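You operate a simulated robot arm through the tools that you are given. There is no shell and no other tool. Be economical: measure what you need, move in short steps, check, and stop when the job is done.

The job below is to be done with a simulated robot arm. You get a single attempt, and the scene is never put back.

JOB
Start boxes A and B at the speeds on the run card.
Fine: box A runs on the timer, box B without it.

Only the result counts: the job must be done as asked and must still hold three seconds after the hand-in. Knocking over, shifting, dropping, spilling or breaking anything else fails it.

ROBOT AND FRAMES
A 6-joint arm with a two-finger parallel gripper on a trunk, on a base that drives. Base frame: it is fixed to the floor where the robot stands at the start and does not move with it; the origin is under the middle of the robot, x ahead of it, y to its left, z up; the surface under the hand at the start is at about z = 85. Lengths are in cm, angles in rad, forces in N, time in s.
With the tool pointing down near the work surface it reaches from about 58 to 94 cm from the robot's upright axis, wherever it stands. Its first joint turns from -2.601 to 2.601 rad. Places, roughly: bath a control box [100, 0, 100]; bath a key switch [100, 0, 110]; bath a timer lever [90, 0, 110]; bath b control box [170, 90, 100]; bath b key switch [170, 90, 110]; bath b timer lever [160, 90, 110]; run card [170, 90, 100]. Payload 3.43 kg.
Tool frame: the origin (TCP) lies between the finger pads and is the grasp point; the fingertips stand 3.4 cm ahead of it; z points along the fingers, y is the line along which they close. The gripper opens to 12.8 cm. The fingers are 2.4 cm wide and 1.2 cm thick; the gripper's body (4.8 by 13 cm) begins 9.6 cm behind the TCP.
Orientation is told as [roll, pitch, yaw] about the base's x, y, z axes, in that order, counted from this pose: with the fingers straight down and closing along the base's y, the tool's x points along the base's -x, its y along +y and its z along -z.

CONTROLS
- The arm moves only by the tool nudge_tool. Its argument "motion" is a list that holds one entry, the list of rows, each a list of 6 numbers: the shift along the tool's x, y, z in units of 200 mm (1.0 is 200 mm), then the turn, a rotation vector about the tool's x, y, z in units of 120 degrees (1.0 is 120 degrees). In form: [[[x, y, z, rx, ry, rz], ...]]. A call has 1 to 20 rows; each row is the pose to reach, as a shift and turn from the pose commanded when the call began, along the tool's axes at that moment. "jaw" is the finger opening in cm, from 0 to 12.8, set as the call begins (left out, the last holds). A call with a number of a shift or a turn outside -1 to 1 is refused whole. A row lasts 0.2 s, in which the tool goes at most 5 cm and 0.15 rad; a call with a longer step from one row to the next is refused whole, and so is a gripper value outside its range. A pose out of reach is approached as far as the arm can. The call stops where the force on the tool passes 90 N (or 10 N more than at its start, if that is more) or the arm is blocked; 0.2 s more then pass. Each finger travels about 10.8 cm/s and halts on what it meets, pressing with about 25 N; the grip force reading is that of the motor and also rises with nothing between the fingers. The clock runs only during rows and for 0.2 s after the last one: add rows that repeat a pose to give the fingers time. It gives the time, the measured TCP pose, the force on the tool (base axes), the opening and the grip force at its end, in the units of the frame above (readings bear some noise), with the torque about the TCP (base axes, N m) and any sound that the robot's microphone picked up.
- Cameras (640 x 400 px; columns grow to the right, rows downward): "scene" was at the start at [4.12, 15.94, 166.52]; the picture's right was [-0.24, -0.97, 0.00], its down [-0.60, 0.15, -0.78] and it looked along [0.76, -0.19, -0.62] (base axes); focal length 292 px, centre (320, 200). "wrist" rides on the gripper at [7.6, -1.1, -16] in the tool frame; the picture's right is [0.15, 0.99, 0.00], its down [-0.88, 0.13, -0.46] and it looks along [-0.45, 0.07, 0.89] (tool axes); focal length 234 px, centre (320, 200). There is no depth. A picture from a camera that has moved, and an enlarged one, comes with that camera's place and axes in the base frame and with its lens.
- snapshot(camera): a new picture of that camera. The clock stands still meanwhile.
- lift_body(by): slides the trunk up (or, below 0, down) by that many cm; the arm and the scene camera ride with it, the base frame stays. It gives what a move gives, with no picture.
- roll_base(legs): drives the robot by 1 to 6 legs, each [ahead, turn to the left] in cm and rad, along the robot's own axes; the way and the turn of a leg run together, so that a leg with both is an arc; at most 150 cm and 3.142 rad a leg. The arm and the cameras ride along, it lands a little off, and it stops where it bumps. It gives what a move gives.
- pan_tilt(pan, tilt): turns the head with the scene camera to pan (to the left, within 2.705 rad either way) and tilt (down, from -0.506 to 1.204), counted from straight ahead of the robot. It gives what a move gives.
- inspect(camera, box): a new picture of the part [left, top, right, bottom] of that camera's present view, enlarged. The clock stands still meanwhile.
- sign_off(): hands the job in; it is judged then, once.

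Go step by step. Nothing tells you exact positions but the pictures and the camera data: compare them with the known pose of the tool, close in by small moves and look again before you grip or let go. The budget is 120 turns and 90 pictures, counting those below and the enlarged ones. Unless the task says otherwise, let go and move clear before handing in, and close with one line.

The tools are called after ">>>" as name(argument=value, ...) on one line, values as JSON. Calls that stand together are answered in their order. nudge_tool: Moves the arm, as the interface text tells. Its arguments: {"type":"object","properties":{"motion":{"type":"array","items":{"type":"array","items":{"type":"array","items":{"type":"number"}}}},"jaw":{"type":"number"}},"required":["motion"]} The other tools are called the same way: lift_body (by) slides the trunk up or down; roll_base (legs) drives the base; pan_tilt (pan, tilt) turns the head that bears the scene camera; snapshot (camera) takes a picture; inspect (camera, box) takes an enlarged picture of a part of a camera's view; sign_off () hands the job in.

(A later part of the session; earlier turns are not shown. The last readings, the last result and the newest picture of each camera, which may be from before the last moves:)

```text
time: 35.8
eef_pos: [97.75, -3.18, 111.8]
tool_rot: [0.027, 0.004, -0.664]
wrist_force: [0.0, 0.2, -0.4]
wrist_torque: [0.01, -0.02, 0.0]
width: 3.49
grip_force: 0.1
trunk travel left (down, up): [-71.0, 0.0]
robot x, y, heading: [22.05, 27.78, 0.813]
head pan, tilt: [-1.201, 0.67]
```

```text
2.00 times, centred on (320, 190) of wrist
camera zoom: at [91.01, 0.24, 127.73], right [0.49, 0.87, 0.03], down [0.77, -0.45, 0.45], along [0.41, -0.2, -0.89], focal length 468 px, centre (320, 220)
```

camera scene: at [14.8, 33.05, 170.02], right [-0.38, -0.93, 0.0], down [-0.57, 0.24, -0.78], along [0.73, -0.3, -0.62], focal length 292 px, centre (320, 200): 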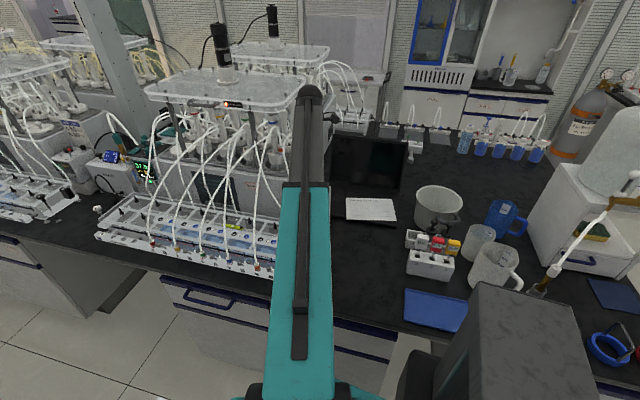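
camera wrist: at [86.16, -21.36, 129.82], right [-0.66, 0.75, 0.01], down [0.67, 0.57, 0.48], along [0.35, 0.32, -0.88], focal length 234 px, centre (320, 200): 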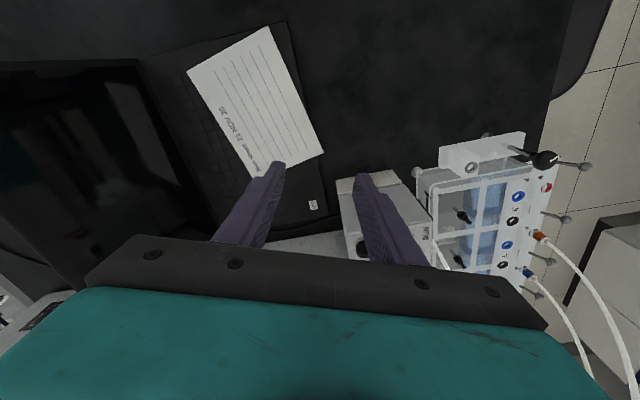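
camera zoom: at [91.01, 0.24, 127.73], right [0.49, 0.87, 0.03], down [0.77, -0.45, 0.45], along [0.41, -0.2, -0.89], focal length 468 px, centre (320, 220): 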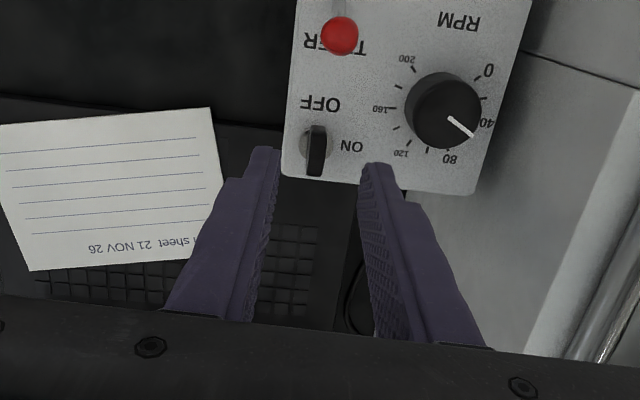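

Centred. Lower 2.7 cm and close on the fin.

>>> nudge_tool(motion=[[[0, -0.008, 0.08, 0, 0, 0], [0, -0.008, 0.135, 0, 0, 0], [0, -0.008, 0.135, 0, 0, 0]]])

>>> nudge_tool(motion=[[[0, 0, 0, 0, 0, 0], [0, 0, 0, 0, 0, 0], [0, 0, 0, 0, 0, 0]]], jaw=0.4)

>>> inspect(camera="wrist", box=[200, 90, 440, 290])

```text
time: 36.5
eef_pos: [97.75, -3.17, 109.0]
tool_rot: [0.027, 0.005, -0.664]
wrist_force: [0.1, 1.2, 0.5]
wrist_torque: [0.04, 0.01, 0.01]
width: 3.47
grip_force: 0.1
trunk travel left (down, up): [-71.0, 0.0]
robot x, y, heading: [22.04, 27.85, 0.814]
head pan, tilt: [-1.201, 0.67]
```

```text
time: 37.4
eef_pos: [97.7, -3.25, 109.03]
tool_rot: [0.023, 0.007, -0.665]
wrist_force: [-1.4, -1.3, -1.8]
wrist_torque: [-0.49, 0.27, 0.01]
width: 0.77
grip_force: 42.3
trunk travel left (down, up): [-71.0, 0.0]
robot x, y, heading: [22.01, 27.93, 0.812]
head pan, tilt: [-1.201, 0.67]
```

```text
2.00 times, centred on (320, 190) of wrist
camera zoom: at [90.89, 0.19, 125.04], right [0.49, 0.87, 0.03], down [0.77, -0.45, 0.45], along [0.41, -0.2, -0.89], focal length 468 px, centre (320, 220)
```

zoom: 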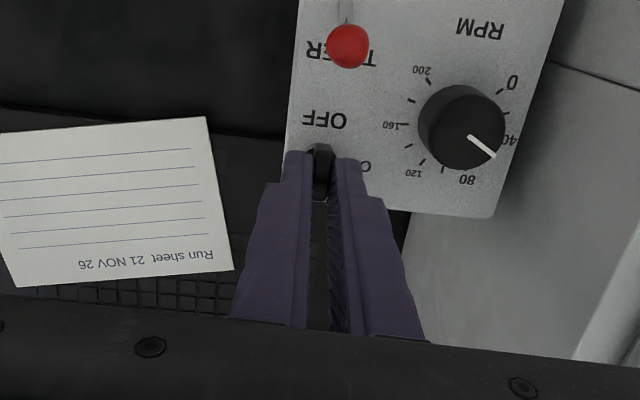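

Fin gripped. Turn clockwise toward ON.

>>> nudge_tool(motion=[[[0, 0, 0, 0, 0, 0.065], [0, 0, 0, 0, 0, 0.13], [0, 0, 0, 0, 0, 0.195], [0, 0, 0, 0, 0, 0.26], [0, 0, 0, 0, 0, 0.325], [0, 0, 0, 0, 0, 0.39], [0, 0, 0, 0, 0, 0.455], [0, 0, 0, 0, 0, 0.52], [0, 0, 0, 0, 0, 0.585], [0, 0, 0, 0, 0, 0.65], [0, 0, 0, 0, 0, 0.715], [0, 0, 0, 0, 0, 0.75], [0, 0, 0, 0, 0, 0.75]]])

>>> inspect(camera="wrist", box=[200, 90, 440, 290])

>>> inspect(camera="scene", box=[260, 150, 340, 230])

```text
time: 40.1
eef_pos: [97.46, -3.21, 108.93]
tool_rot: [-0.011, 0.026, -2.235]
wrist_force: [-19.5, 0.3, -16.0]
wrist_torque: [0.5, -0.21, 0.47]
width: 0.8
grip_force: 42.1
trunk travel left (down, up): [-71.0, 0.0]
robot x, y, heading: [22.05, 27.85, 0.813]
head pan, tilt: [-1.201, 0.67]
```

```text
2.00 times, centred on (320, 190) of wrist
camera zoom: at [101.27, 2.98, 125.25], right [0.87, -0.5, -0.01], down [-0.44, -0.79, 0.43], along [-0.22, -0.37, -0.9], focal length 468 px, centre (320, 220)
```

zoom: 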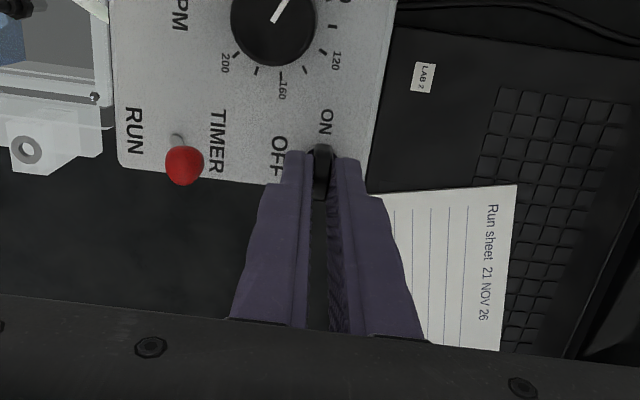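

```text
5.00 times, centred on (300, 190) of scene
camera zoom: at [14.7, 32.97, 170.0], right [-0.38, -0.93, 0.0], down [-0.57, 0.24, -0.78], along [0.73, -0.3, -0.62], focal length 1462 px, centre (420, 250)
```

zoom: 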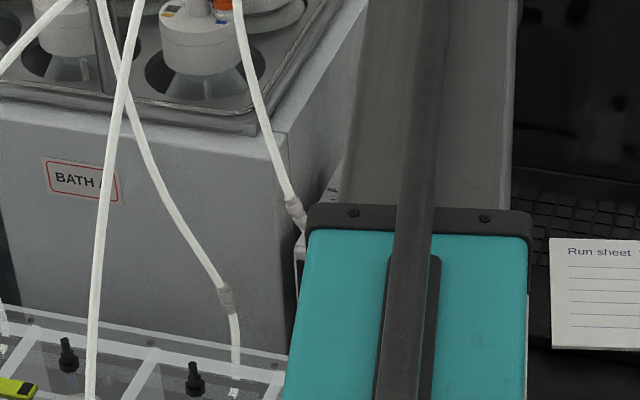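

The key now points to ON. Release, rise and move aside to the right to check the display.

>>> nudge_tool(motion=[[[0, 0, 0, 0, 0, 0], [0, 0, 0, 0, 0, 0], [0, 0, -0.15, 0, 0, 0], [0, 0, -0.3, 0, 0, 0], [-0.2, 0, -0.3, 0, 0, 0], [-0.4, 0, -0.3, 0, 0, 0], [-0.6, 0, -0.3, 0, 0, 0], [-0.8, 0, -0.3, 0, 0, 0], [-0.8, 0, -0.3, 0, 0, 0]]], jaw=3)

>>> inspect(camera="scene", box=[290, 170, 350, 230])

```text
time: 42.1
eef_pos: [87.69, -16.05, 114.5]
tool_rot: [-0.006, 0.026, -2.234]
wrist_force: [-0.1, 0.1, -0.1]
wrist_torque: [0.01, 0.04, -0.01]
width: 3.01
grip_force: 0.1
trunk travel left (down, up): [-71.0, 0.0]
robot x, y, heading: [22.26, 28.3, 0.817]
head pan, tilt: [-1.201, 0.67]
```

```text
6.67 times, centred on (320, 200) of scene
camera zoom: at [14.84, 33.08, 170.02], right [-0.38, -0.93, 0.0], down [-0.57, 0.24, -0.78], along [0.73, -0.3, -0.62], focal length 1949 px, centre (320, 200)
```

zoom: 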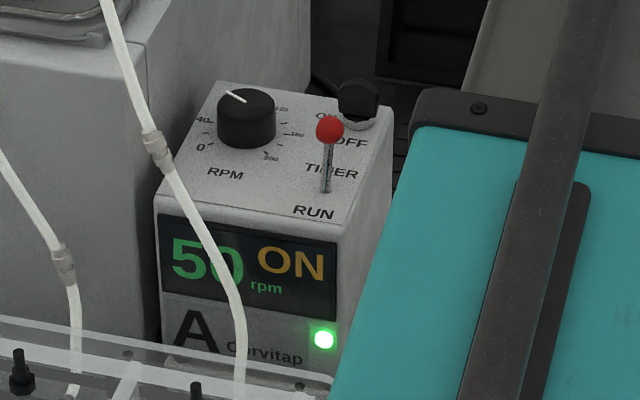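

Box A runs: 50 rpm, ON, lamp lit, lever at TIMER. Before travelling I'll look toward box B.

>>> pan_tilt(pan=-0.5, tilt=0.5)

>>> snapshot(camera="scene")

>>> inspect(camera="scene", box=[220, 110, 420, 290])

```text
time: 43.2
eef_pos: [87.73, -16.05, 114.54]
tool_rot: [-0.004, 0.027, -2.234]
wrist_force: [0.3, 0.8, -1.0]
wrist_torque: [-0.01, 0.01, 0.03]
width: 3.03
grip_force: 0.1
trunk travel left (down, up): [-71.0, 0.0]
robot x, y, heading: [21.98, 28.3, 0.81]
head pan, tilt: [-0.499, 0.499]
```

```text
47 pictures are left
camera scene: at [15.52, 39.11, 171.54], right [0.31, -0.95, 0.0], down [-0.46, -0.15, -0.88], along [0.84, 0.27, -0.48], focal length 292 px, centre (320, 200)
```

scene: 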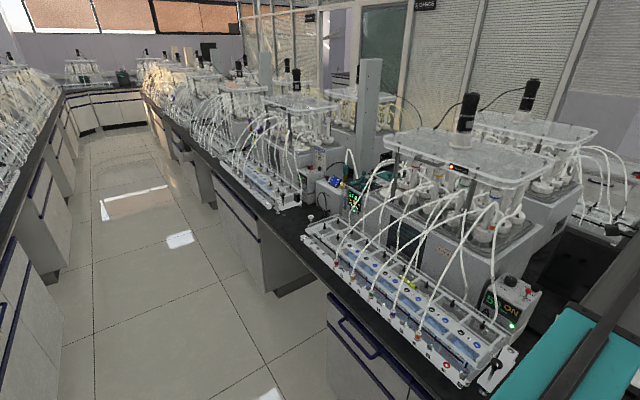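

```text
2.22 times, centred on (320, 200) of scene
camera zoom: at [15.52, 39.11, 171.54], right [0.31, -0.95, 0.0], down [-0.46, -0.15, -0.88], along [0.84, 0.27, -0.48], focal length 650 px, centre (320, 200)
```

zoom: 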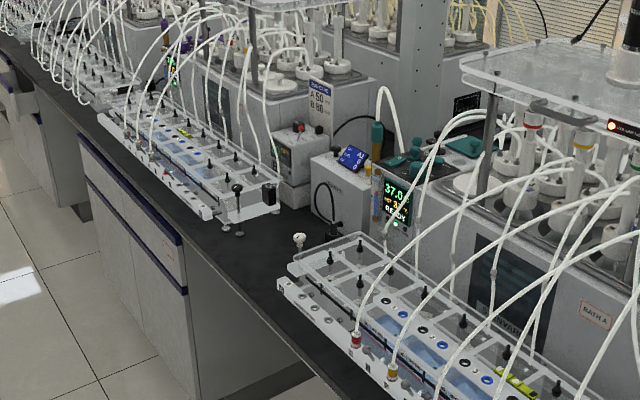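

Box B stands similarly about 114 cm farther along the bench (bench direction ≈0.91 rad). I'll retract the arm first, turning the wrist back.

>>> nudge_tool(motion=[[[-0.005, -0.07, 0.01, 0, 0, -0.065], [-0.01, -0.14, 0.02, 0, 0, -0.13], [-0.015, -0.21, 0.03, 0, 0, -0.195], [-0.02, -0.28, 0.04, 0, 0, -0.26], [-0.025, -0.35, 0.05, 0, 0, -0.325], [-0.03, -0.42, 0.06, 0, 0, -0.39], [-0.035, -0.49, 0.075, 0, 0, -0.455], [-0.04, -0.56, 0.09, 0, 0, -0.52], [-0.045, -0.63, 0.105, 0, 0, -0.585], [-0.05, -0.7, 0.12, 0, 0, -0.65], [-0.054, -0.758, 0.125, 0, 0, -0.715], [-0.054, -0.758, 0.125, 0, 0, -0.78], [-0.054, -0.758, 0.125, 0, 0, -0.78]]], jaw=2)

>>> roll_base(legs=[[-20, 0]])

```text
time: 46.0
eef_pos: [75.13, -7.4, 112.15]
tool_rot: [0.026, 0.001, -0.598]
wrist_force: [0.6, -0.1, -0.3]
wrist_torque: [-0.04, 0.02, -0.01]
width: 1.99
grip_force: 0.2
trunk travel left (down, up): [-71.0, 0.0]
robot x, y, heading: [22.14, 28.05, 0.812]
head pan, tilt: [-0.499, 0.499]
```

```text
time: 47.8
eef_pos: [61.25, -21.95, 112.15]
tool_rot: [0.028, 0.005, -0.6]
wrist_force: [-0.2, 0.1, -1.6]
wrist_torque: [0.02, 0.01, 0.01]
width: 2.01
grip_force: 0.2
trunk travel left (down, up): [-71.0, 0.0]
robot x, y, heading: [8.01, 13.98, 0.814]
head pan, tilt: [-0.499, 0.499]
```

>>> nudge_tool(motion=[[[0.05, 0.19, 0, 0, 0, -0.03], [0.1, 0.38, 0, 0, 0, -0.06], [0.15, 0.56, 0, 0, 0, -0.09], [0.206, 0.744, 0, 0, 0, -0.12], [0.206, 0.744, 0, 0, 0, -0.12]]])

>>> roll_base(legs=[[-18, 0]])

>>> snapshot(camera="scene")

```text
time: 49.0
eef_pos: [66.42, -7.31, 112.56]
tool_rot: [0.025, -0.006, -0.35]
wrist_force: [0.4, 0.5, 0.3]
wrist_torque: [0.0, 0.02, -0.07]
width: 2.01
grip_force: 0.1
trunk travel left (down, up): [-71.0, 0.0]
robot x, y, heading: [8.33, 13.66, 0.821]
head pan, tilt: [-0.499, 0.499]
```

```text
time: 50.6
eef_pos: [54.32, -20.36, 112.59]
tool_rot: [0.027, -0.004, -0.345]
wrist_force: [0.4, -0.3, -0.2]
wrist_torque: [0.02, -0.03, -0.01]
width: 2.0
grip_force: 0.1
trunk travel left (down, up): [-71.0, 0.0]
robot x, y, heading: [-4.07, 0.7, 0.814]
head pan, tilt: [-0.499, 0.499]
```

```text
45 pictures are left
camera scene: at [-10.74, 11.43, 171.54], right [0.31, -0.95, 0.0], down [-0.45, -0.15, -0.88], along [0.83, 0.27, -0.48], focal length 292 px, centre (320, 200)
```

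scene: 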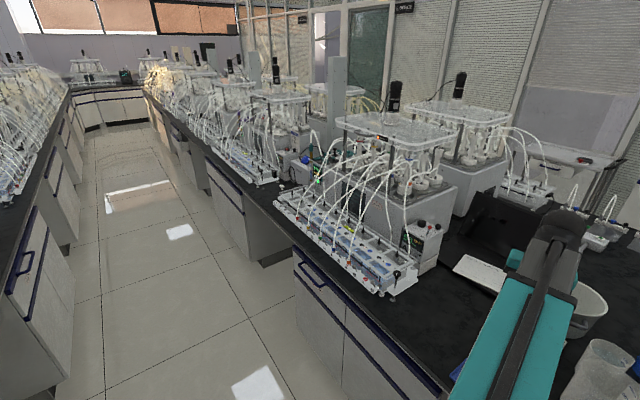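

Swing the arm left in front of rack A, clear of it, until it points along the aisle.

>>> nudge_tool(motion=[[[0.03, 0.2, 0, 0, 0, -0.03], [0.06, 0.4, 0, 0, 0, -0.06], [0.09, 0.6, 0, 0, 0, -0.09], [0.12, 0.8, 0, 0, 0, -0.12], [0.154, 0.975, 0, 0, 0, -0.153], [0.154, 0.975, 0, 0, 0, -0.153]]])

>>> nudge_tool(motion=[[[0.02, 0.2, 0, 0, 0, -0.03], [0.04, 0.4, 0, 0, 0, -0.06], [0.06, 0.6, 0, 0, 0, -0.09], [0.08, 0.8, 0, 0, 0, -0.12], [0.1, 0.98, 0, 0, 0, -0.153], [0.1, 0.98, 0, 0, 0, -0.153]]])

>>> nudge_tool(motion=[[[0.04, 0.2, 0, 0, 0, -0.03], [0.09, 0.4, 0, 0, 0, -0.06], [0.14, 0.6, 0, 0, 0, -0.09], [0.19, 0.8, 0, 0, 0, -0.12], [0.25, 0.98, 0, 0, 0, -0.155], [0.25, 0.98, 0, 0, 0, -0.155]]])

```text
time: 52.0
eef_pos: [57.76, -0.94, 112.99]
tool_rot: [0.024, -0.012, -0.026]
wrist_force: [-0.5, -0.4, 0.0]
wrist_torque: [0.01, 0.03, 0.01]
width: 2.01
grip_force: 0.1
trunk travel left (down, up): [-71.0, 0.0]
robot x, y, heading: [-4.32, 0.32, 0.812]
head pan, tilt: [-0.499, 0.499]
```

```text
time: 53.4
eef_pos: [56.51, 18.8, 113.34]
tool_rot: [0.02, -0.018, 0.296]
wrist_force: [0.1, 0.6, 0.0]
wrist_torque: [-0.04, 0.05, 0.01]
width: 2.02
grip_force: 0.0
trunk travel left (down, up): [-71.0, 0.0]
robot x, y, heading: [-4.05, 0.52, 0.815]
head pan, tilt: [-0.499, 0.499]
```

```text
time: 54.8
eef_pos: [46.02, 36.07, 113.9]
tool_rot: [0.013, -0.022, 0.621]
wrist_force: [-0.3, -0.4, 0.6]
wrist_torque: [0.0, 0.02, 0.0]
width: 2.01
grip_force: 0.0
trunk travel left (down, up): [-71.0, 0.0]
robot x, y, heading: [-4.3, 0.39, 0.819]
head pan, tilt: [-0.499, 0.499]
```

Arm is over the aisle. Turn slightly and drive along the bench in stages.

>>> roll_base(legs=[[0, 0.06], [80, 0]])

>>> pan_tilt(pan=-0.7, tilt=0.6)

>>> snapshot(camera="scene")

```text
time: 60.0
eef_pos: [95.45, 97.91, 113.86]
tool_rot: [0.013, -0.022, 0.663]
wrist_force: [-0.1, 0.6, 0.1]
wrist_torque: [0.0, 0.02, -0.02]
width: 2.0
grip_force: 0.0
trunk travel left (down, up): [-71.0, 0.0]
robot x, y, heading: [47.04, 60.11, 0.866]
head pan, tilt: [-0.499, 0.499]
```

```text
time: 60.8
eef_pos: [95.36, 97.93, 113.84]
tool_rot: [0.012, -0.022, 0.663]
wrist_force: [-0.3, -0.6, 0.3]
wrist_torque: [0.01, -0.02, 0.0]
width: 2.01
grip_force: 0.1
trunk travel left (down, up): [-71.0, 0.0]
robot x, y, heading: [47.14, 60.12, 0.864]
head pan, tilt: [-0.7, 0.6]
```

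```text
44 pictures are left
camera scene: at [39.94, 69.3, 170.63], right [0.16, -0.99, 0.0], down [-0.56, -0.09, -0.83], along [0.81, 0.13, -0.56], focal length 292 px, centre (320, 200)
```

scene: 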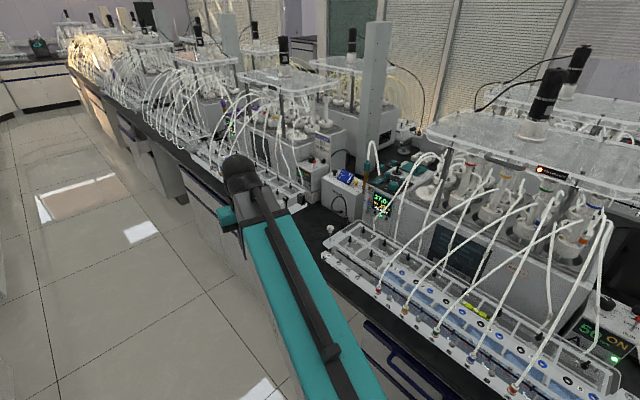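

>>> inspect(camera="scene", box=[240, 130, 360, 250])

```text
3.33 times, centred on (300, 190) of scene
camera zoom: at [39.94, 69.3, 170.63], right [0.16, -0.99, 0.0], down [-0.56, -0.09, -0.83], along [0.81, 0.13, -0.56], focal length 974 px, centre (387, 233)
```

zoom: 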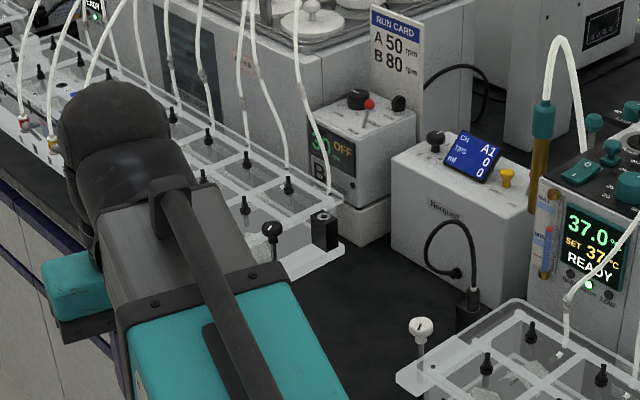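

Card confirmed: A 50, B 80. Box B's lever ball is near (163, 91.5). Drive 44 cm further before swinging the arm in through the gap between the racks.

>>> roll_base(legs=[[44, 0]])

>>> pan_tilt(pan=-1.1, tilt=0.65)

>>> snapshot(camera="scene")

```text
time: 63.7
eef_pos: [124.98, 130.79, 113.95]
tool_rot: [0.013, -0.024, 0.648]
wrist_force: [-0.4, 0.6, -0.9]
wrist_torque: [-0.01, 0.02, -0.02]
width: 2.02
grip_force: 0.1
trunk travel left (down, up): [-71.0, 0.0]
robot x, y, heading: [76.11, 93.75, 0.847]
head pan, tilt: [-0.7, 0.6]
```

```text
time: 64.6
eef_pos: [124.92, 130.75, 113.88]
tool_rot: [0.013, -0.023, 0.648]
wrist_force: [0.1, -0.7, -0.1]
wrist_torque: [0.01, -0.01, -0.01]
width: 2.01
grip_force: 0.2
trunk travel left (down, up): [-71.0, 0.0]
robot x, y, heading: [76.03, 93.85, 0.852]
head pan, tilt: [-1.1, 0.649]
```

```text
42 pictures are left
camera scene: at [68.86, 99.46, 170.2], right [-0.25, -0.97, 0.0], down [-0.59, 0.15, -0.8], along [0.77, -0.2, -0.6], focal length 292 px, centre (320, 200)
```

scene: 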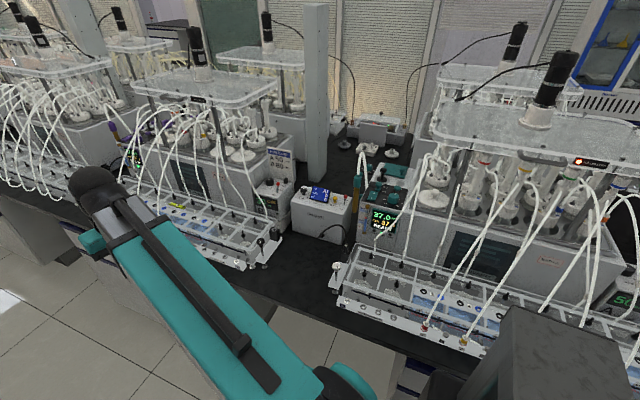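

Swing the arm right through the gap, in steps.

>>> nudge_tool(motion=[[[0.02, -0.2, 0, 0, 0, 0.03], [0.04, -0.4, 0, 0, 0, 0.06], [0.07, -0.6, 0, 0, 0, 0.09], [0.1, -0.8, 0, 0, 0, 0.12], [0.128, -0.989, 0, 0, 0, 0.155], [0.128, -0.989, 0, 0, 0, 0.155]]])

>>> nudge_tool(motion=[[[0.02, -0.2, 0, 0, 0, 0.03], [0.05, -0.4, 0, 0, 0, 0.06], [0.08, -0.6, 0, 0, 0, 0.09], [0.12, -0.8, 0, 0, 0, 0.12], [0.16, -0.985, 0, 0, 0, 0.153], [0.16, -0.985, 0, 0, 0, 0.153]]])

>>> snapshot(camera="scene")

>>> snapshot(camera="wrist")

```text
time: 66.0
eef_pos: [134.76, 113.79, 113.71]
tool_rot: [0.02, -0.017, 0.323]
wrist_force: [0.3, -0.1, -0.4]
wrist_torque: [0.04, -0.01, -0.02]
width: 1.97
grip_force: 0.0
trunk travel left (down, up): [-71.0, 0.0]
robot x, y, heading: [75.69, 93.98, 0.848]
head pan, tilt: [-1.1, 0.649]
```

```text
time: 67.4
eef_pos: [138.31, 93.82, 113.08]
tool_rot: [0.023, -0.009, -0.001]
wrist_force: [-0.1, 1.3, 1.1]
wrist_torque: [-0.02, 0.02, 0.02]
width: 2.01
grip_force: 0.1
trunk travel left (down, up): [-71.0, 0.0]
robot x, y, heading: [75.57, 93.93, 0.847]
head pan, tilt: [-1.1, 0.649]
```

```text
41 pictures are left
camera scene: at [68.86, 99.47, 170.2], right [-0.25, -0.97, 0.0], down [-0.59, 0.15, -0.8], along [0.77, -0.2, -0.6], focal length 292 px, centre (320, 200)
```

scene: 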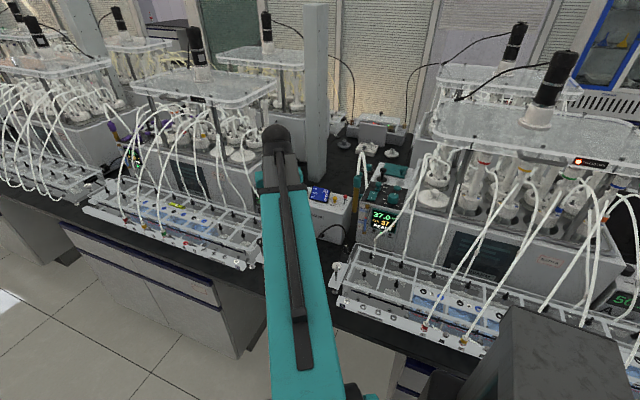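

```text
40 pictures are left
camera wrist: at [130.58, 92.3, 128.98], right [-0.15, 0.99, 0.02], down [0.88, 0.12, 0.47], along [0.46, 0.09, -0.88], focal length 234 px, centre (320, 200)
```

wrist: 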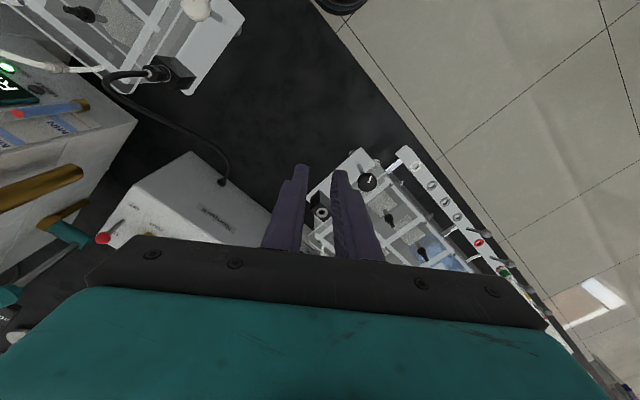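

>>> nudge_tool(motion=[[[0.02, -0.2, 0, 0, 0, 0.03], [0.05, -0.4, 0, 0, 0, 0.06], [0.085, -0.6, -0.02, 0, 0, 0.095], [0.085, -0.6, -0.02, 0, 0, 0.095]]])

>>> roll_base(legs=[[16, 0.03]])

>>> snapshot(camera="wrist")

>>> snapshot(camera="scene")

```text
time: 68.4
eef_pos: [136.55, 81.67, 113.29]
tool_rot: [0.027, -0.006, -0.196]
wrist_force: [0.4, 0.4, -0.5]
wrist_torque: [-0.01, 0.02, -0.01]
width: 1.99
grip_force: 0.1
trunk travel left (down, up): [-71.0, 0.0]
robot x, y, heading: [76.14, 94.13, 0.85]
head pan, tilt: [-1.1, 0.649]
```

```text
time: 69.9
eef_pos: [147.21, 95.9, 113.2]
tool_rot: [0.024, -0.005, -0.165]
wrist_force: [0.8, 0.3, -0.4]
wrist_torque: [-0.02, 0.04, 0.0]
width: 2.02
grip_force: 0.0
trunk travel left (down, up): [-71.0, 0.0]
robot x, y, heading: [86.3, 105.8, 0.875]
head pan, tilt: [-1.1, 0.649]
```

```text
39 pictures are left
camera wrist: at [139.49, 95.67, 129.16], right [0.02, 1.0, 0.02], down [0.89, -0.03, 0.46], along [0.46, 0.01, -0.89], focal length 234 px, centre (320, 200)
```

wrist: 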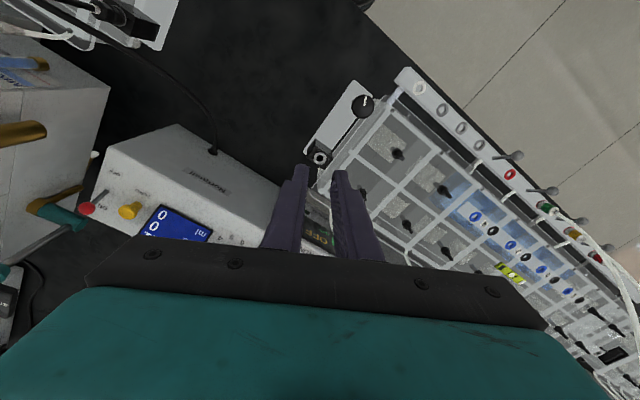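

```text
38 pictures are left
camera scene: at [79.19, 111.43, 170.2], right [-0.22, -0.97, 0.0], down [-0.59, 0.13, -0.8], along [0.78, -0.18, -0.61], focal length 292 px, centre (320, 200)
```

scene: 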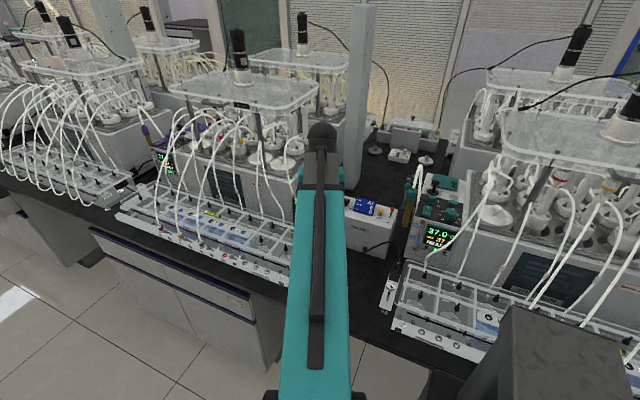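

Good stance: about 81 cm to box B. Move the tool to the box's right front, above it, to view the top.

>>> nudge_tool(motion=[[[-0.16, -0.1, -0.03, 0, 0, 0], [-0.32, -0.2, -0.06, 0, 0, 0.02], [-0.48, -0.3, -0.08, 0, 0, 0.04], [-0.64, -0.395, -0.08, 0, 0, 0.05], [-0.64, -0.395, -0.08, 0, 0, 0.05]]], jaw=0)

>>> inspect(camera="wrist", box=[240, 90, 480, 290])

>>> inspect(camera="scene", box=[270, 140, 390, 240])

```text
time: 71.1
eef_pos: [158.06, 85.67, 114.96]
tool_rot: [0.025, -0.004, -0.271]
wrist_force: [-0.2, 0.2, 0.2]
wrist_torque: [0.01, -0.03, 0.02]
width: 0.0
grip_force: 24.6
trunk travel left (down, up): [-71.0, 0.0]
robot x, y, heading: [86.4, 105.86, 0.872]
head pan, tilt: [-1.1, 0.649]
```

```text
2.00 times, centred on (360, 190) of wrist
camera zoom: at [150.44, 86.23, 130.91], right [0.12, 0.99, 0.03], down [0.88, -0.12, 0.46], along [0.46, -0.03, -0.89], focal length 468 px, centre (240, 220)
```

zoom: 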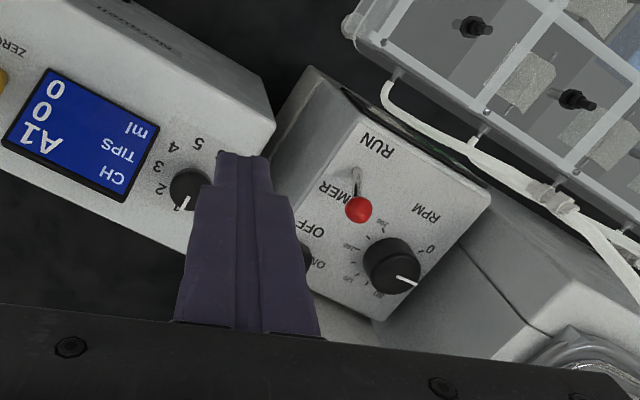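

```text
4.00 times, centred on (330, 190) of scene
camera zoom: at [79.0, 111.26, 170.2], right [-0.22, -0.97, 0.0], down [-0.59, 0.13, -0.8], along [0.78, -0.18, -0.6], focal length 1169 px, centre (280, 240)
```

zoom: 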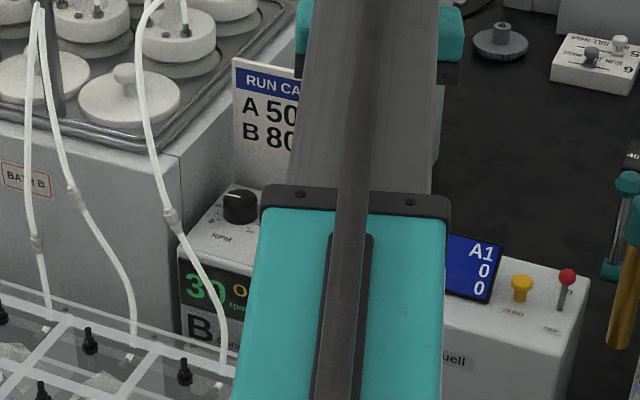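

Box B: 30 rpm, key OFF, and its lever is at TIMER, so it must go to RUN. I'll bring the closed fingers between lever and key.

>>> nudge_tool(motion=[[[-0.1, 0.11, 0, 0, 0, 0.065], [-0.2, 0.22, 0, 0, 0, 0.13], [-0.291, 0.335, 0, 0, 0, 0.186], [-0.291, 0.335, 0, 0, 0, 0.186]]])

>>> inspect(camera="wrist", box=[200, 70, 440, 270])

```text
time: 72.1
eef_pos: [165.74, 90.75, 115.03]
tool_rot: [0.026, 0.007, -0.661]
wrist_force: [0.0, 0.5, 0.0]
wrist_torque: [0.01, 0.01, 0.03]
width: 0.0
grip_force: 24.8
trunk travel left (down, up): [-71.0, 0.0]
robot x, y, heading: [86.27, 105.81, 0.874]
head pan, tilt: [-1.1, 0.649]
```

```text
2.00 times, centred on (320, 170) of wrist
camera zoom: at [158.99, 94.15, 131.07], right [0.49, 0.87, 0.03], down [0.77, -0.45, 0.45], along [0.41, -0.2, -0.89], focal length 468 px, centre (320, 260)
```

zoom: 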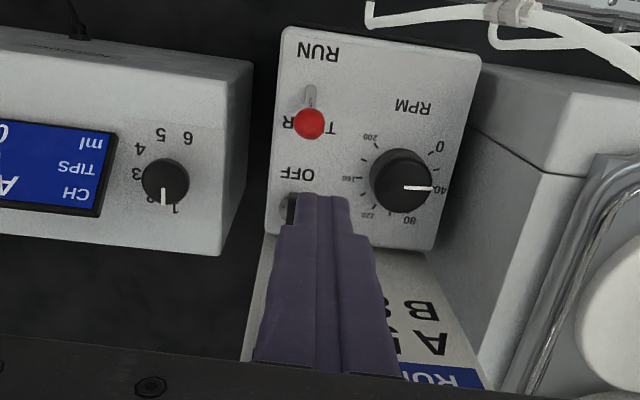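

The gap behind the ball fits the fingers. Small correction, lower, then look.

>>> nudge_tool(motion=[[[-0.008, 0.012, 0, 0, 0, 0], [-0.008, 0.012, 0.1, 0, 0, 0], [-0.008, 0.012, 0.2, 0, 0, 0], [-0.008, 0.012, 0.275, 0, 0, 0], [-0.008, 0.012, 0.275, 0, 0, 0]]])

>>> inspect(camera="wrist", box=[200, 70, 440, 270])

```text
time: 73.3
eef_pos: [166.22, 90.99, 109.25]
tool_rot: [0.027, 0.008, -0.659]
wrist_force: [-0.2, 0.4, -0.5]
wrist_torque: [0.03, 0.0, -0.01]
width: 0.0
grip_force: 25.0
trunk travel left (down, up): [-71.0, 0.0]
robot x, y, heading: [86.0, 105.87, 0.875]
head pan, tilt: [-1.1, 0.649]
```

```text
2.00 times, centred on (320, 170) of wrist
camera zoom: at [159.44, 94.35, 125.41], right [0.49, 0.87, 0.03], down [0.77, -0.45, 0.45], along [0.41, -0.2, -0.89], focal length 468 px, centre (320, 260)
```

zoom: 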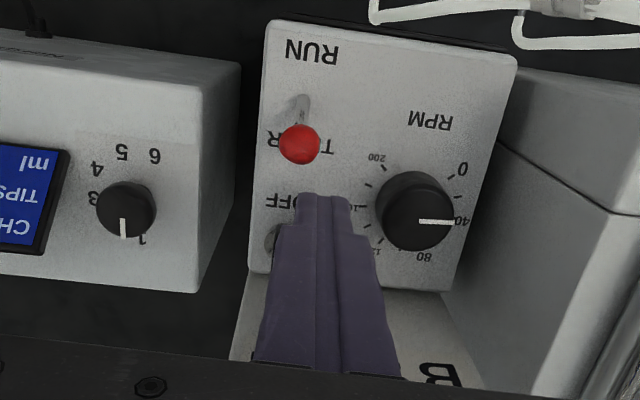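

Fingers are behind the ball. Pull forward toward RUN, drifting slightly right for centred contact.

>>> nudge_tool(motion=[[[0.04, -0.015, 0, 0, 0, 0], [0.08, -0.025, 0, 0, 0, 0], [0.12, -0.025, 0, 0, 0, 0], [0.16, -0.025, 0, 0, 0, 0], [0.19, -0.025, 0, 0, 0, 0], [0.19, -0.025, 0, 0, 0, 0]]])

>>> inspect(camera="wrist", box=[200, 70, 440, 270])

```text
time: 74.7
eef_pos: [162.85, 92.75, 109.52]
tool_rot: [0.024, 0.008, -0.659]
wrist_force: [0.0, -0.6, 0.9]
wrist_torque: [-0.04, 0.0, 0.02]
width: 0.01
grip_force: 24.9
trunk travel left (down, up): [-71.0, 0.0]
robot x, y, heading: [86.6, 105.81, 0.873]
head pan, tilt: [-1.1, 0.649]
```

```text
2.00 times, centred on (320, 170) of wrist
camera zoom: at [156.03, 96.22, 125.57], right [0.49, 0.87, 0.03], down [0.77, -0.45, 0.45], along [0.41, -0.2, -0.89], focal length 468 px, centre (320, 260)
```

zoom: 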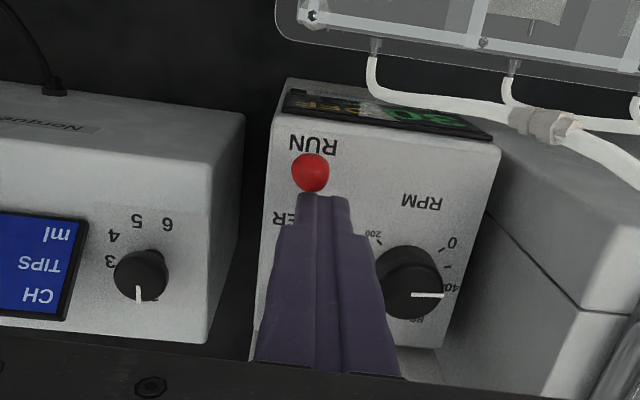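

The ball stands by RUN. Rise and check.

>>> nudge_tool(motion=[[[-0.02, 0, -0.02, 0, 0, 0], [-0.03, 0, -0.15, 0, 0, 0], [0, -0.1, -0.28, 0, 0, 0], [0, -0.25, -0.28, 0, 0, 0], [0, -0.35, -0.28, 0, 0, 0], [0, -0.35, -0.28, 0, 0, 0]]])

>>> inspect(camera="wrist", box=[280, 90, 480, 290])

```text
time: 76.1
eef_pos: [158.4, 87.07, 114.8]
tool_rot: [0.024, 0.007, -0.659]
wrist_force: [-0.8, 0.4, 0.5]
wrist_torque: [-0.01, 0.0, 0.0]
width: 0.03
grip_force: 24.9
trunk travel left (down, up): [-71.0, 0.0]
robot x, y, heading: [86.32, 105.76, 0.878]
head pan, tilt: [-1.1, 0.649]
```

```text
2.00 times, centred on (380, 190) of wrist
camera zoom: at [151.64, 90.64, 130.91], right [0.49, 0.87, 0.03], down [0.77, -0.45, 0.45], along [0.41, -0.2, -0.89], focal length 468 px, centre (200, 220)
```

zoom: 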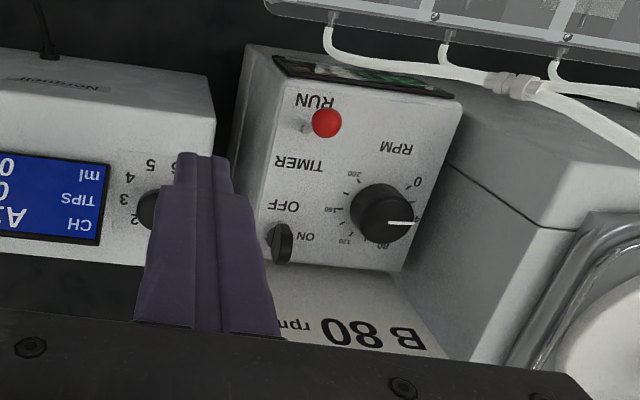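

Lever B is at RUN. Now rotate the wrist, open to 6 cm and go above knob B at about (168.4, 94.4).

>>> nudge_tool(motion=[[[0, 0, -0.02, 0, 0, -0.07], [0, 0, -0.02, 0, 0, -0.14], [0, 0, -0.02, 0, 0, -0.21], [0, 0, -0.02, 0, 0, -0.28], [0, 0, -0.02, 0, 0, -0.35], [0, 0, -0.02, 0, 0, -0.42], [0, 0, -0.02, 0, 0, -0.49], [0, 0, -0.02, 0, 0, -0.55], [0, 0, -0.02, 0, 0, -0.55]]], jaw=6)

>>> nudge_tool(motion=[[[-0.08, 0.01, 0, 0, 0, -0.07], [-0.16, 0.02, 0, 0, 0, -0.14], [-0.24, 0.03, 0, 0, 0, -0.21], [-0.33, 0.045, 0, 0, 0, -0.28], [-0.42, 0.06, 0, 0, 0, -0.35], [-0.51, 0.07, 0, 0, 0, -0.42], [-0.614, 0.087, 0, 0, 0, -0.477], [-0.614, 0.087, 0, 0, 0, -0.477]]])

>>> inspect(camera="wrist", box=[200, 90, 440, 290])

```text
time: 78.1
eef_pos: [158.54, 87.18, 115.27]
tool_rot: [0.017, -0.021, 0.495]
wrist_force: [-0.9, -0.4, 0.0]
wrist_torque: [0.01, -0.01, -0.01]
width: 5.98
grip_force: 0.1
trunk travel left (down, up): [-71.0, 0.0]
robot x, y, heading: [86.61, 106.08, 0.87]
head pan, tilt: [-1.1, 0.649]
```

```text
time: 79.9
eef_pos: [168.56, 94.46, 115.4]
tool_rot: [-0.009, -0.025, 1.495]
wrist_force: [-0.2, -0.7, -0.4]
wrist_torque: [-0.02, -0.02, 0.02]
width: 5.99
grip_force: 0.1
trunk travel left (down, up): [-71.0, 0.0]
robot x, y, heading: [86.53, 105.54, 0.872]
head pan, tilt: [-1.1, 0.649]
```

```text
2.00 times, centred on (320, 190) of wrist
camera zoom: at [169.03, 86.48, 131.29], right [-1.0, -0.07, -0.01], down [-0.07, 0.88, 0.48], along [-0.02, 0.48, -0.88], focal length 468 px, centre (320, 220)
```

zoom: 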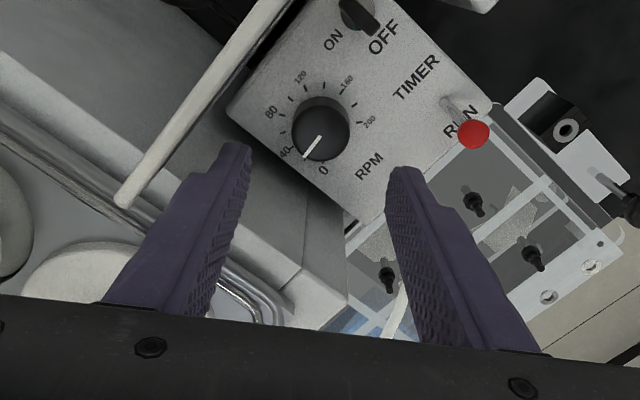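

The run card stands close behind this knob, about level with the gripper body, so I shouldn't grip front-to-back here. I'll step right, turn the wrist to grip left-right and check the clearances.

>>> nudge_tool(motion=[[[0.17, 0.11, 0, 0, 0, 0], [0.338, 0.225, 0, 0, 0, 0.06], [0.338, 0.225, 0, 0, 0, 0.13], [0.338, 0.225, 0, 0, 0, 0.2], [0.338, 0.225, 0, 0, 0, 0.27], [0.338, 0.225, 0, 0, 0, 0.34], [0.338, 0.225, 0, 0, 0, 0.41], [0.338, 0.225, 0, 0, 0, 0.48], [0.338, 0.225, 0, 0, 0, 0.55], [0.338, 0.225, 0, 0, 0, 0.62], [0.338, 0.225, 0, 0, 0, 0.69], [0.338, 0.225, 0, 0, 0, 0.76], [0.338, 0.225, 0, 0, 0, 0.83], [0.338, 0.225, 0, 0, 0, 0.89], [0.338, 0.225, 0, 0, 0, 0.89]]], jaw=4.6)

>>> snapshot(camera="wrist")

>>> inspect(camera="scene", box=[260, 100, 380, 240])

```text
time: 83.1
eef_pos: [163.48, 88.1, 115.39]
tool_rot: [0.027, 0.0, -0.375]
wrist_force: [-0.5, 0.6, 0.7]
wrist_torque: [0.0, 0.01, 0.01]
width: 4.6
grip_force: 0.1
trunk travel left (down, up): [-71.0, 0.0]
robot x, y, heading: [86.25, 106.03, 0.876]
head pan, tilt: [-1.1, 0.649]
```

```text
30 pictures are left
camera wrist: at [155.9, 89.52, 131.33], right [0.22, 0.97, 0.03], down [0.86, -0.21, 0.46], along [0.45, -0.08, -0.89], focal length 234 px, centre (320, 200)
```

wrist: 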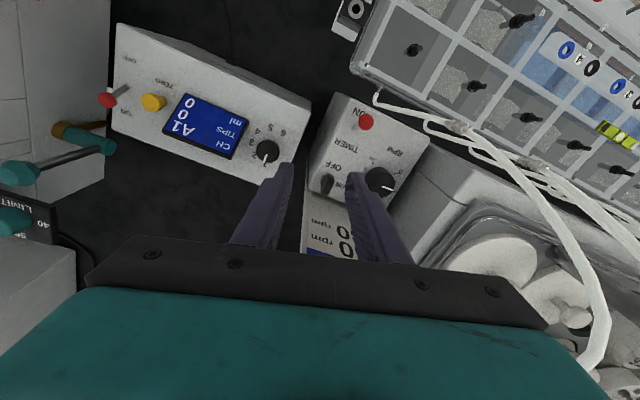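

```text
2.86 times, centred on (320, 170) of scene
camera zoom: at [79.03, 111.24, 170.2], right [-0.22, -0.97, 0.0], down [-0.59, 0.13, -0.8], along [0.78, -0.18, -0.6], focal length 835 px, centre (320, 286)
```

zoom: 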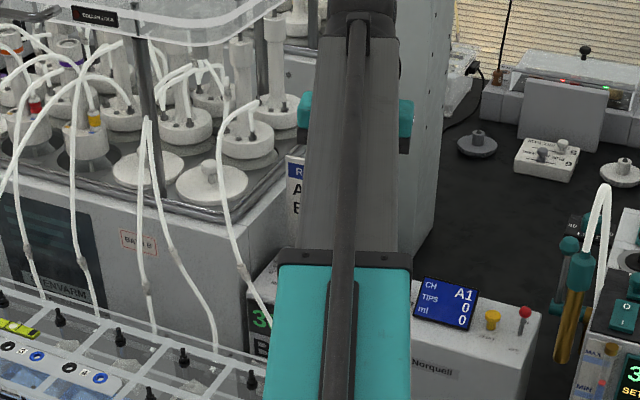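

The tube nearest bulges to about s-left of the body's reach, so I'll use short left-right grips (yaw -0.70 to -1.09) and repeat. Move above the knob.

>>> nudge_tool(motion=[[[-0.03, 0.1, 0, 0, 0, 0.06], [-0.06, 0.2, 0, 0, 0, 0.12], [-0.09, 0.3, 0, 0, 0, 0.155], [-0.117, 0.385, 0, 0, 0, 0.155], [-0.117, 0.385, 0, 0, 0, 0.155]]], jaw=4.6)

>>> snapshot(camera="wrist")

```text
time: 84.3
eef_pos: [168.47, 94.48, 115.51]
tool_rot: [0.026, 0.007, -0.698]
wrist_force: [1.1, -0.4, -0.3]
wrist_torque: [0.01, 0.01, 0.02]
width: 4.61
grip_force: 0.0
trunk travel left (down, up): [-71.0, 0.0]
robot x, y, heading: [86.32, 105.84, 0.877]
head pan, tilt: [-1.1, 0.649]
```

```text
28 pictures are left
camera wrist: at [161.87, 98.18, 131.64], right [0.52, 0.85, 0.03], down [0.75, -0.48, 0.45], along [0.4, -0.22, -0.89], focal length 234 px, centre (320, 200)
```

wrist: 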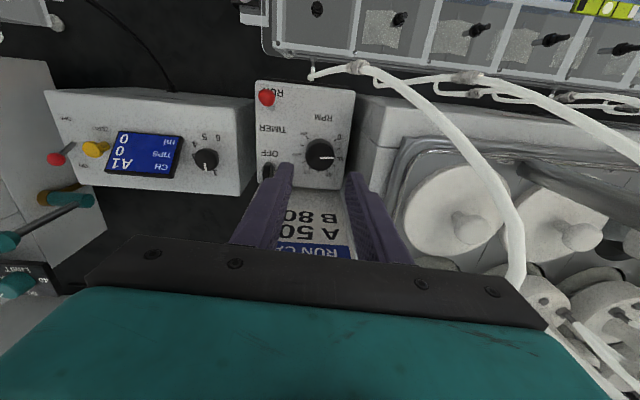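

Aligned; lower partway and check.

>>> nudge_tool(motion=[[[0.01, 0, 0.08, 0, 0, 0], [0.015, 0, 0.16, 0, 0, 0], [0.015, 0, 0.22, 0, 0, 0], [0.015, 0, 0.22, 0, 0, 0]]])

>>> inspect(camera="wrist", box=[200, 90, 440, 290])

```text
time: 85.3
eef_pos: [168.37, 94.79, 111.19]
tool_rot: [0.025, 0.009, -0.695]
wrist_force: [-1.0, 0.3, 0.2]
wrist_torque: [0.02, 0.0, 0.02]
width: 4.58
grip_force: 0.1
trunk travel left (down, up): [-71.0, 0.0]
robot x, y, heading: [86.09, 105.93, 0.875]
head pan, tilt: [-1.1, 0.649]
```

```text
2.00 times, centred on (320, 190) of wrist
camera zoom: at [161.59, 98.5, 127.28], right [0.52, 0.85, 0.03], down [0.75, -0.48, 0.45], along [0.4, -0.22, -0.89], focal length 468 px, centre (320, 220)
```

zoom: 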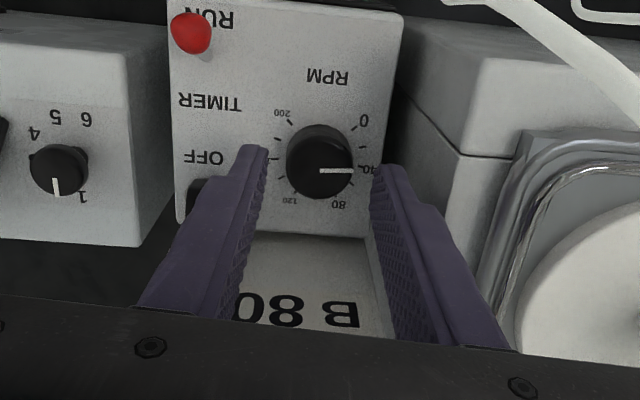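

>>> nudge_tool(motion=[[[-0.022, 0, 0.05, 0, 0, 0], [-0.022, 0, 0.11, 0, 0, 0], [-0.022, 0, 0.11, 0, 0, 0]]])

>>> nudge_tool(motion=[[[0, 0, 0, 0, 0, 0], [0, 0, 0, 0, 0, 0], [0, 0, 0, 0, 0, 0]]], jaw=2.5)

>>> inspect(camera="wrist", box=[200, 90, 440, 290])

```text
time: 86.1
eef_pos: [168.57, 94.73, 108.93]
tool_rot: [0.023, 0.007, -0.697]
wrist_force: [-0.5, 0.3, 0.5]
wrist_torque: [-0.02, 0.02, 0.02]
width: 4.61
grip_force: 0.0
trunk travel left (down, up): [-71.0, 0.0]
robot x, y, heading: [86.36, 106.06, 0.877]
head pan, tilt: [-1.1, 0.649]
```

```text
time: 86.9
eef_pos: [168.52, 94.66, 108.97]
tool_rot: [0.025, 0.008, -0.698]
wrist_force: [1.1, 1.5, -0.2]
wrist_torque: [-0.07, -0.09, 0.02]
width: 3.2
grip_force: 44.9
trunk travel left (down, up): [-71.0, 0.0]
robot x, y, heading: [86.22, 105.57, 0.871]
head pan, tilt: [-1.1, 0.649]
```

```text
2.00 times, centred on (320, 190) of wrist
camera zoom: at [161.97, 98.31, 125.0], right [0.52, 0.85, 0.03], down [0.75, -0.48, 0.45], along [0.4, -0.22, -0.89], focal length 468 px, centre (320, 220)
```

zoom: 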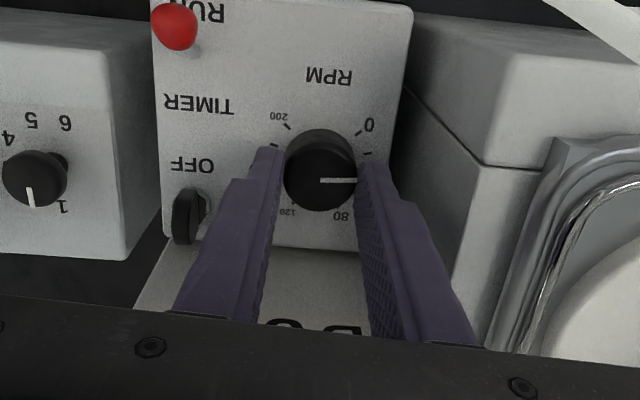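

Gripped. Turn clockwise 0.39 rad, then open, rotate back and regrip.

>>> nudge_tool(motion=[[[0, 0, 0, 0, 0, 0.05], [0, 0, 0, 0, 0, 0.1], [0, 0, 0, 0, 0, 0.15], [0, 0, 0, 0, 0, 0.186], [0, 0, 0, 0, 0, 0.186]]])

>>> inspect(camera="wrist", box=[200, 90, 440, 290])

```text
time: 88.1
eef_pos: [168.66, 94.63, 108.99]
tool_rot: [0.021, 0.018, -1.087]
wrist_force: [0.6, 6.1, 0.5]
wrist_torque: [-0.56, -0.25, -0.02]
width: 3.18
grip_force: 45.0
trunk travel left (down, up): [-71.0, 0.0]
robot x, y, heading: [86.3, 105.59, 0.873]
head pan, tilt: [-1.1, 0.649]
```

```text
2.00 times, centred on (320, 190) of wrist
camera zoom: at [164.01, 100.48, 125.09], right [0.81, 0.59, 0.02], down [0.52, -0.73, 0.44], along [0.28, -0.35, -0.9], focal length 468 px, centre (320, 220)
```

zoom: 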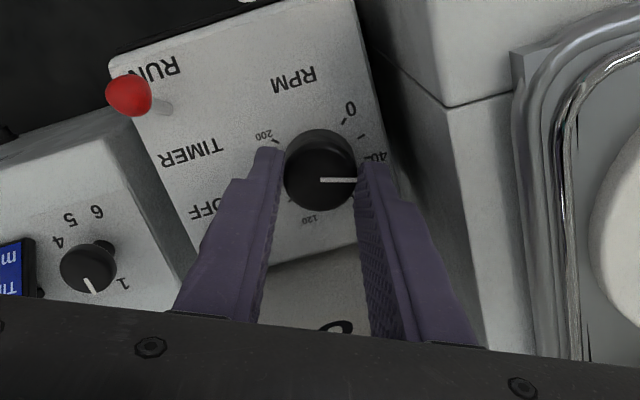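

Works. Regrip and turn again.

>>> nudge_tool(motion=[[[0, 0, 0, 0, 0, 0], [0, 0, 0, 0, 0, -0.05], [0, 0, 0, 0, 0, -0.1], [0, 0, 0, 0, 0, -0.15], [0, 0, 0, 0, 0, -0.186], [0, 0, 0, 0, 0, -0.186]]], jaw=4.6)

>>> nudge_tool(motion=[[[0, 0, 0, 0, 0, 0], [0, 0, 0, 0, 0, 0], [0, 0, 0, 0, 0, 0], [0, 0, 0, 0, 0, 0.05], [0, 0, 0, 0, 0, 0.1], [0, 0, 0, 0, 0, 0.15], [0, 0, 0, 0, 0, 0.186], [0, 0, 0, 0, 0, 0.186]]], jaw=2.5)

>>> inspect(camera="wrist", box=[200, 90, 440, 290])

```text
time: 89.5
eef_pos: [168.61, 94.56, 108.95]
tool_rot: [0.024, 0.006, -0.692]
wrist_force: [-0.2, 0.2, 0.8]
wrist_torque: [-0.02, 0.02, -0.03]
width: 4.61
grip_force: 0.1
trunk travel left (down, up): [-71.0, 0.0]
robot x, y, heading: [86.18, 105.44, 0.881]
head pan, tilt: [-1.1, 0.649]
```

```text
time: 91.3
eef_pos: [168.63, 94.7, 108.89]
tool_rot: [0.02, 0.018, -1.088]
wrist_force: [-3.1, 3.7, -0.8]
wrist_torque: [-0.56, -0.13, 0.0]
width: 3.18
grip_force: 44.4
trunk travel left (down, up): [-71.0, 0.0]
robot x, y, heading: [86.35, 105.81, 0.872]
head pan, tilt: [-1.1, 0.649]
```

```text
2.00 times, centred on (320, 190) of wrist
camera zoom: at [164.05, 100.43, 125.09], right [0.81, 0.59, 0.02], down [0.52, -0.73, 0.44], along [0.28, -0.35, -0.9], focal length 468 px, centre (320, 220)
```

zoom: 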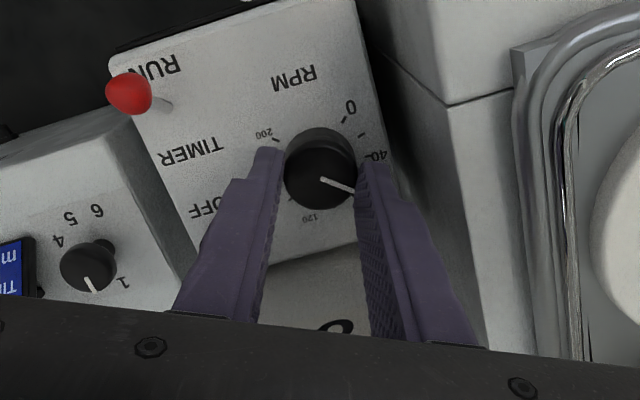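

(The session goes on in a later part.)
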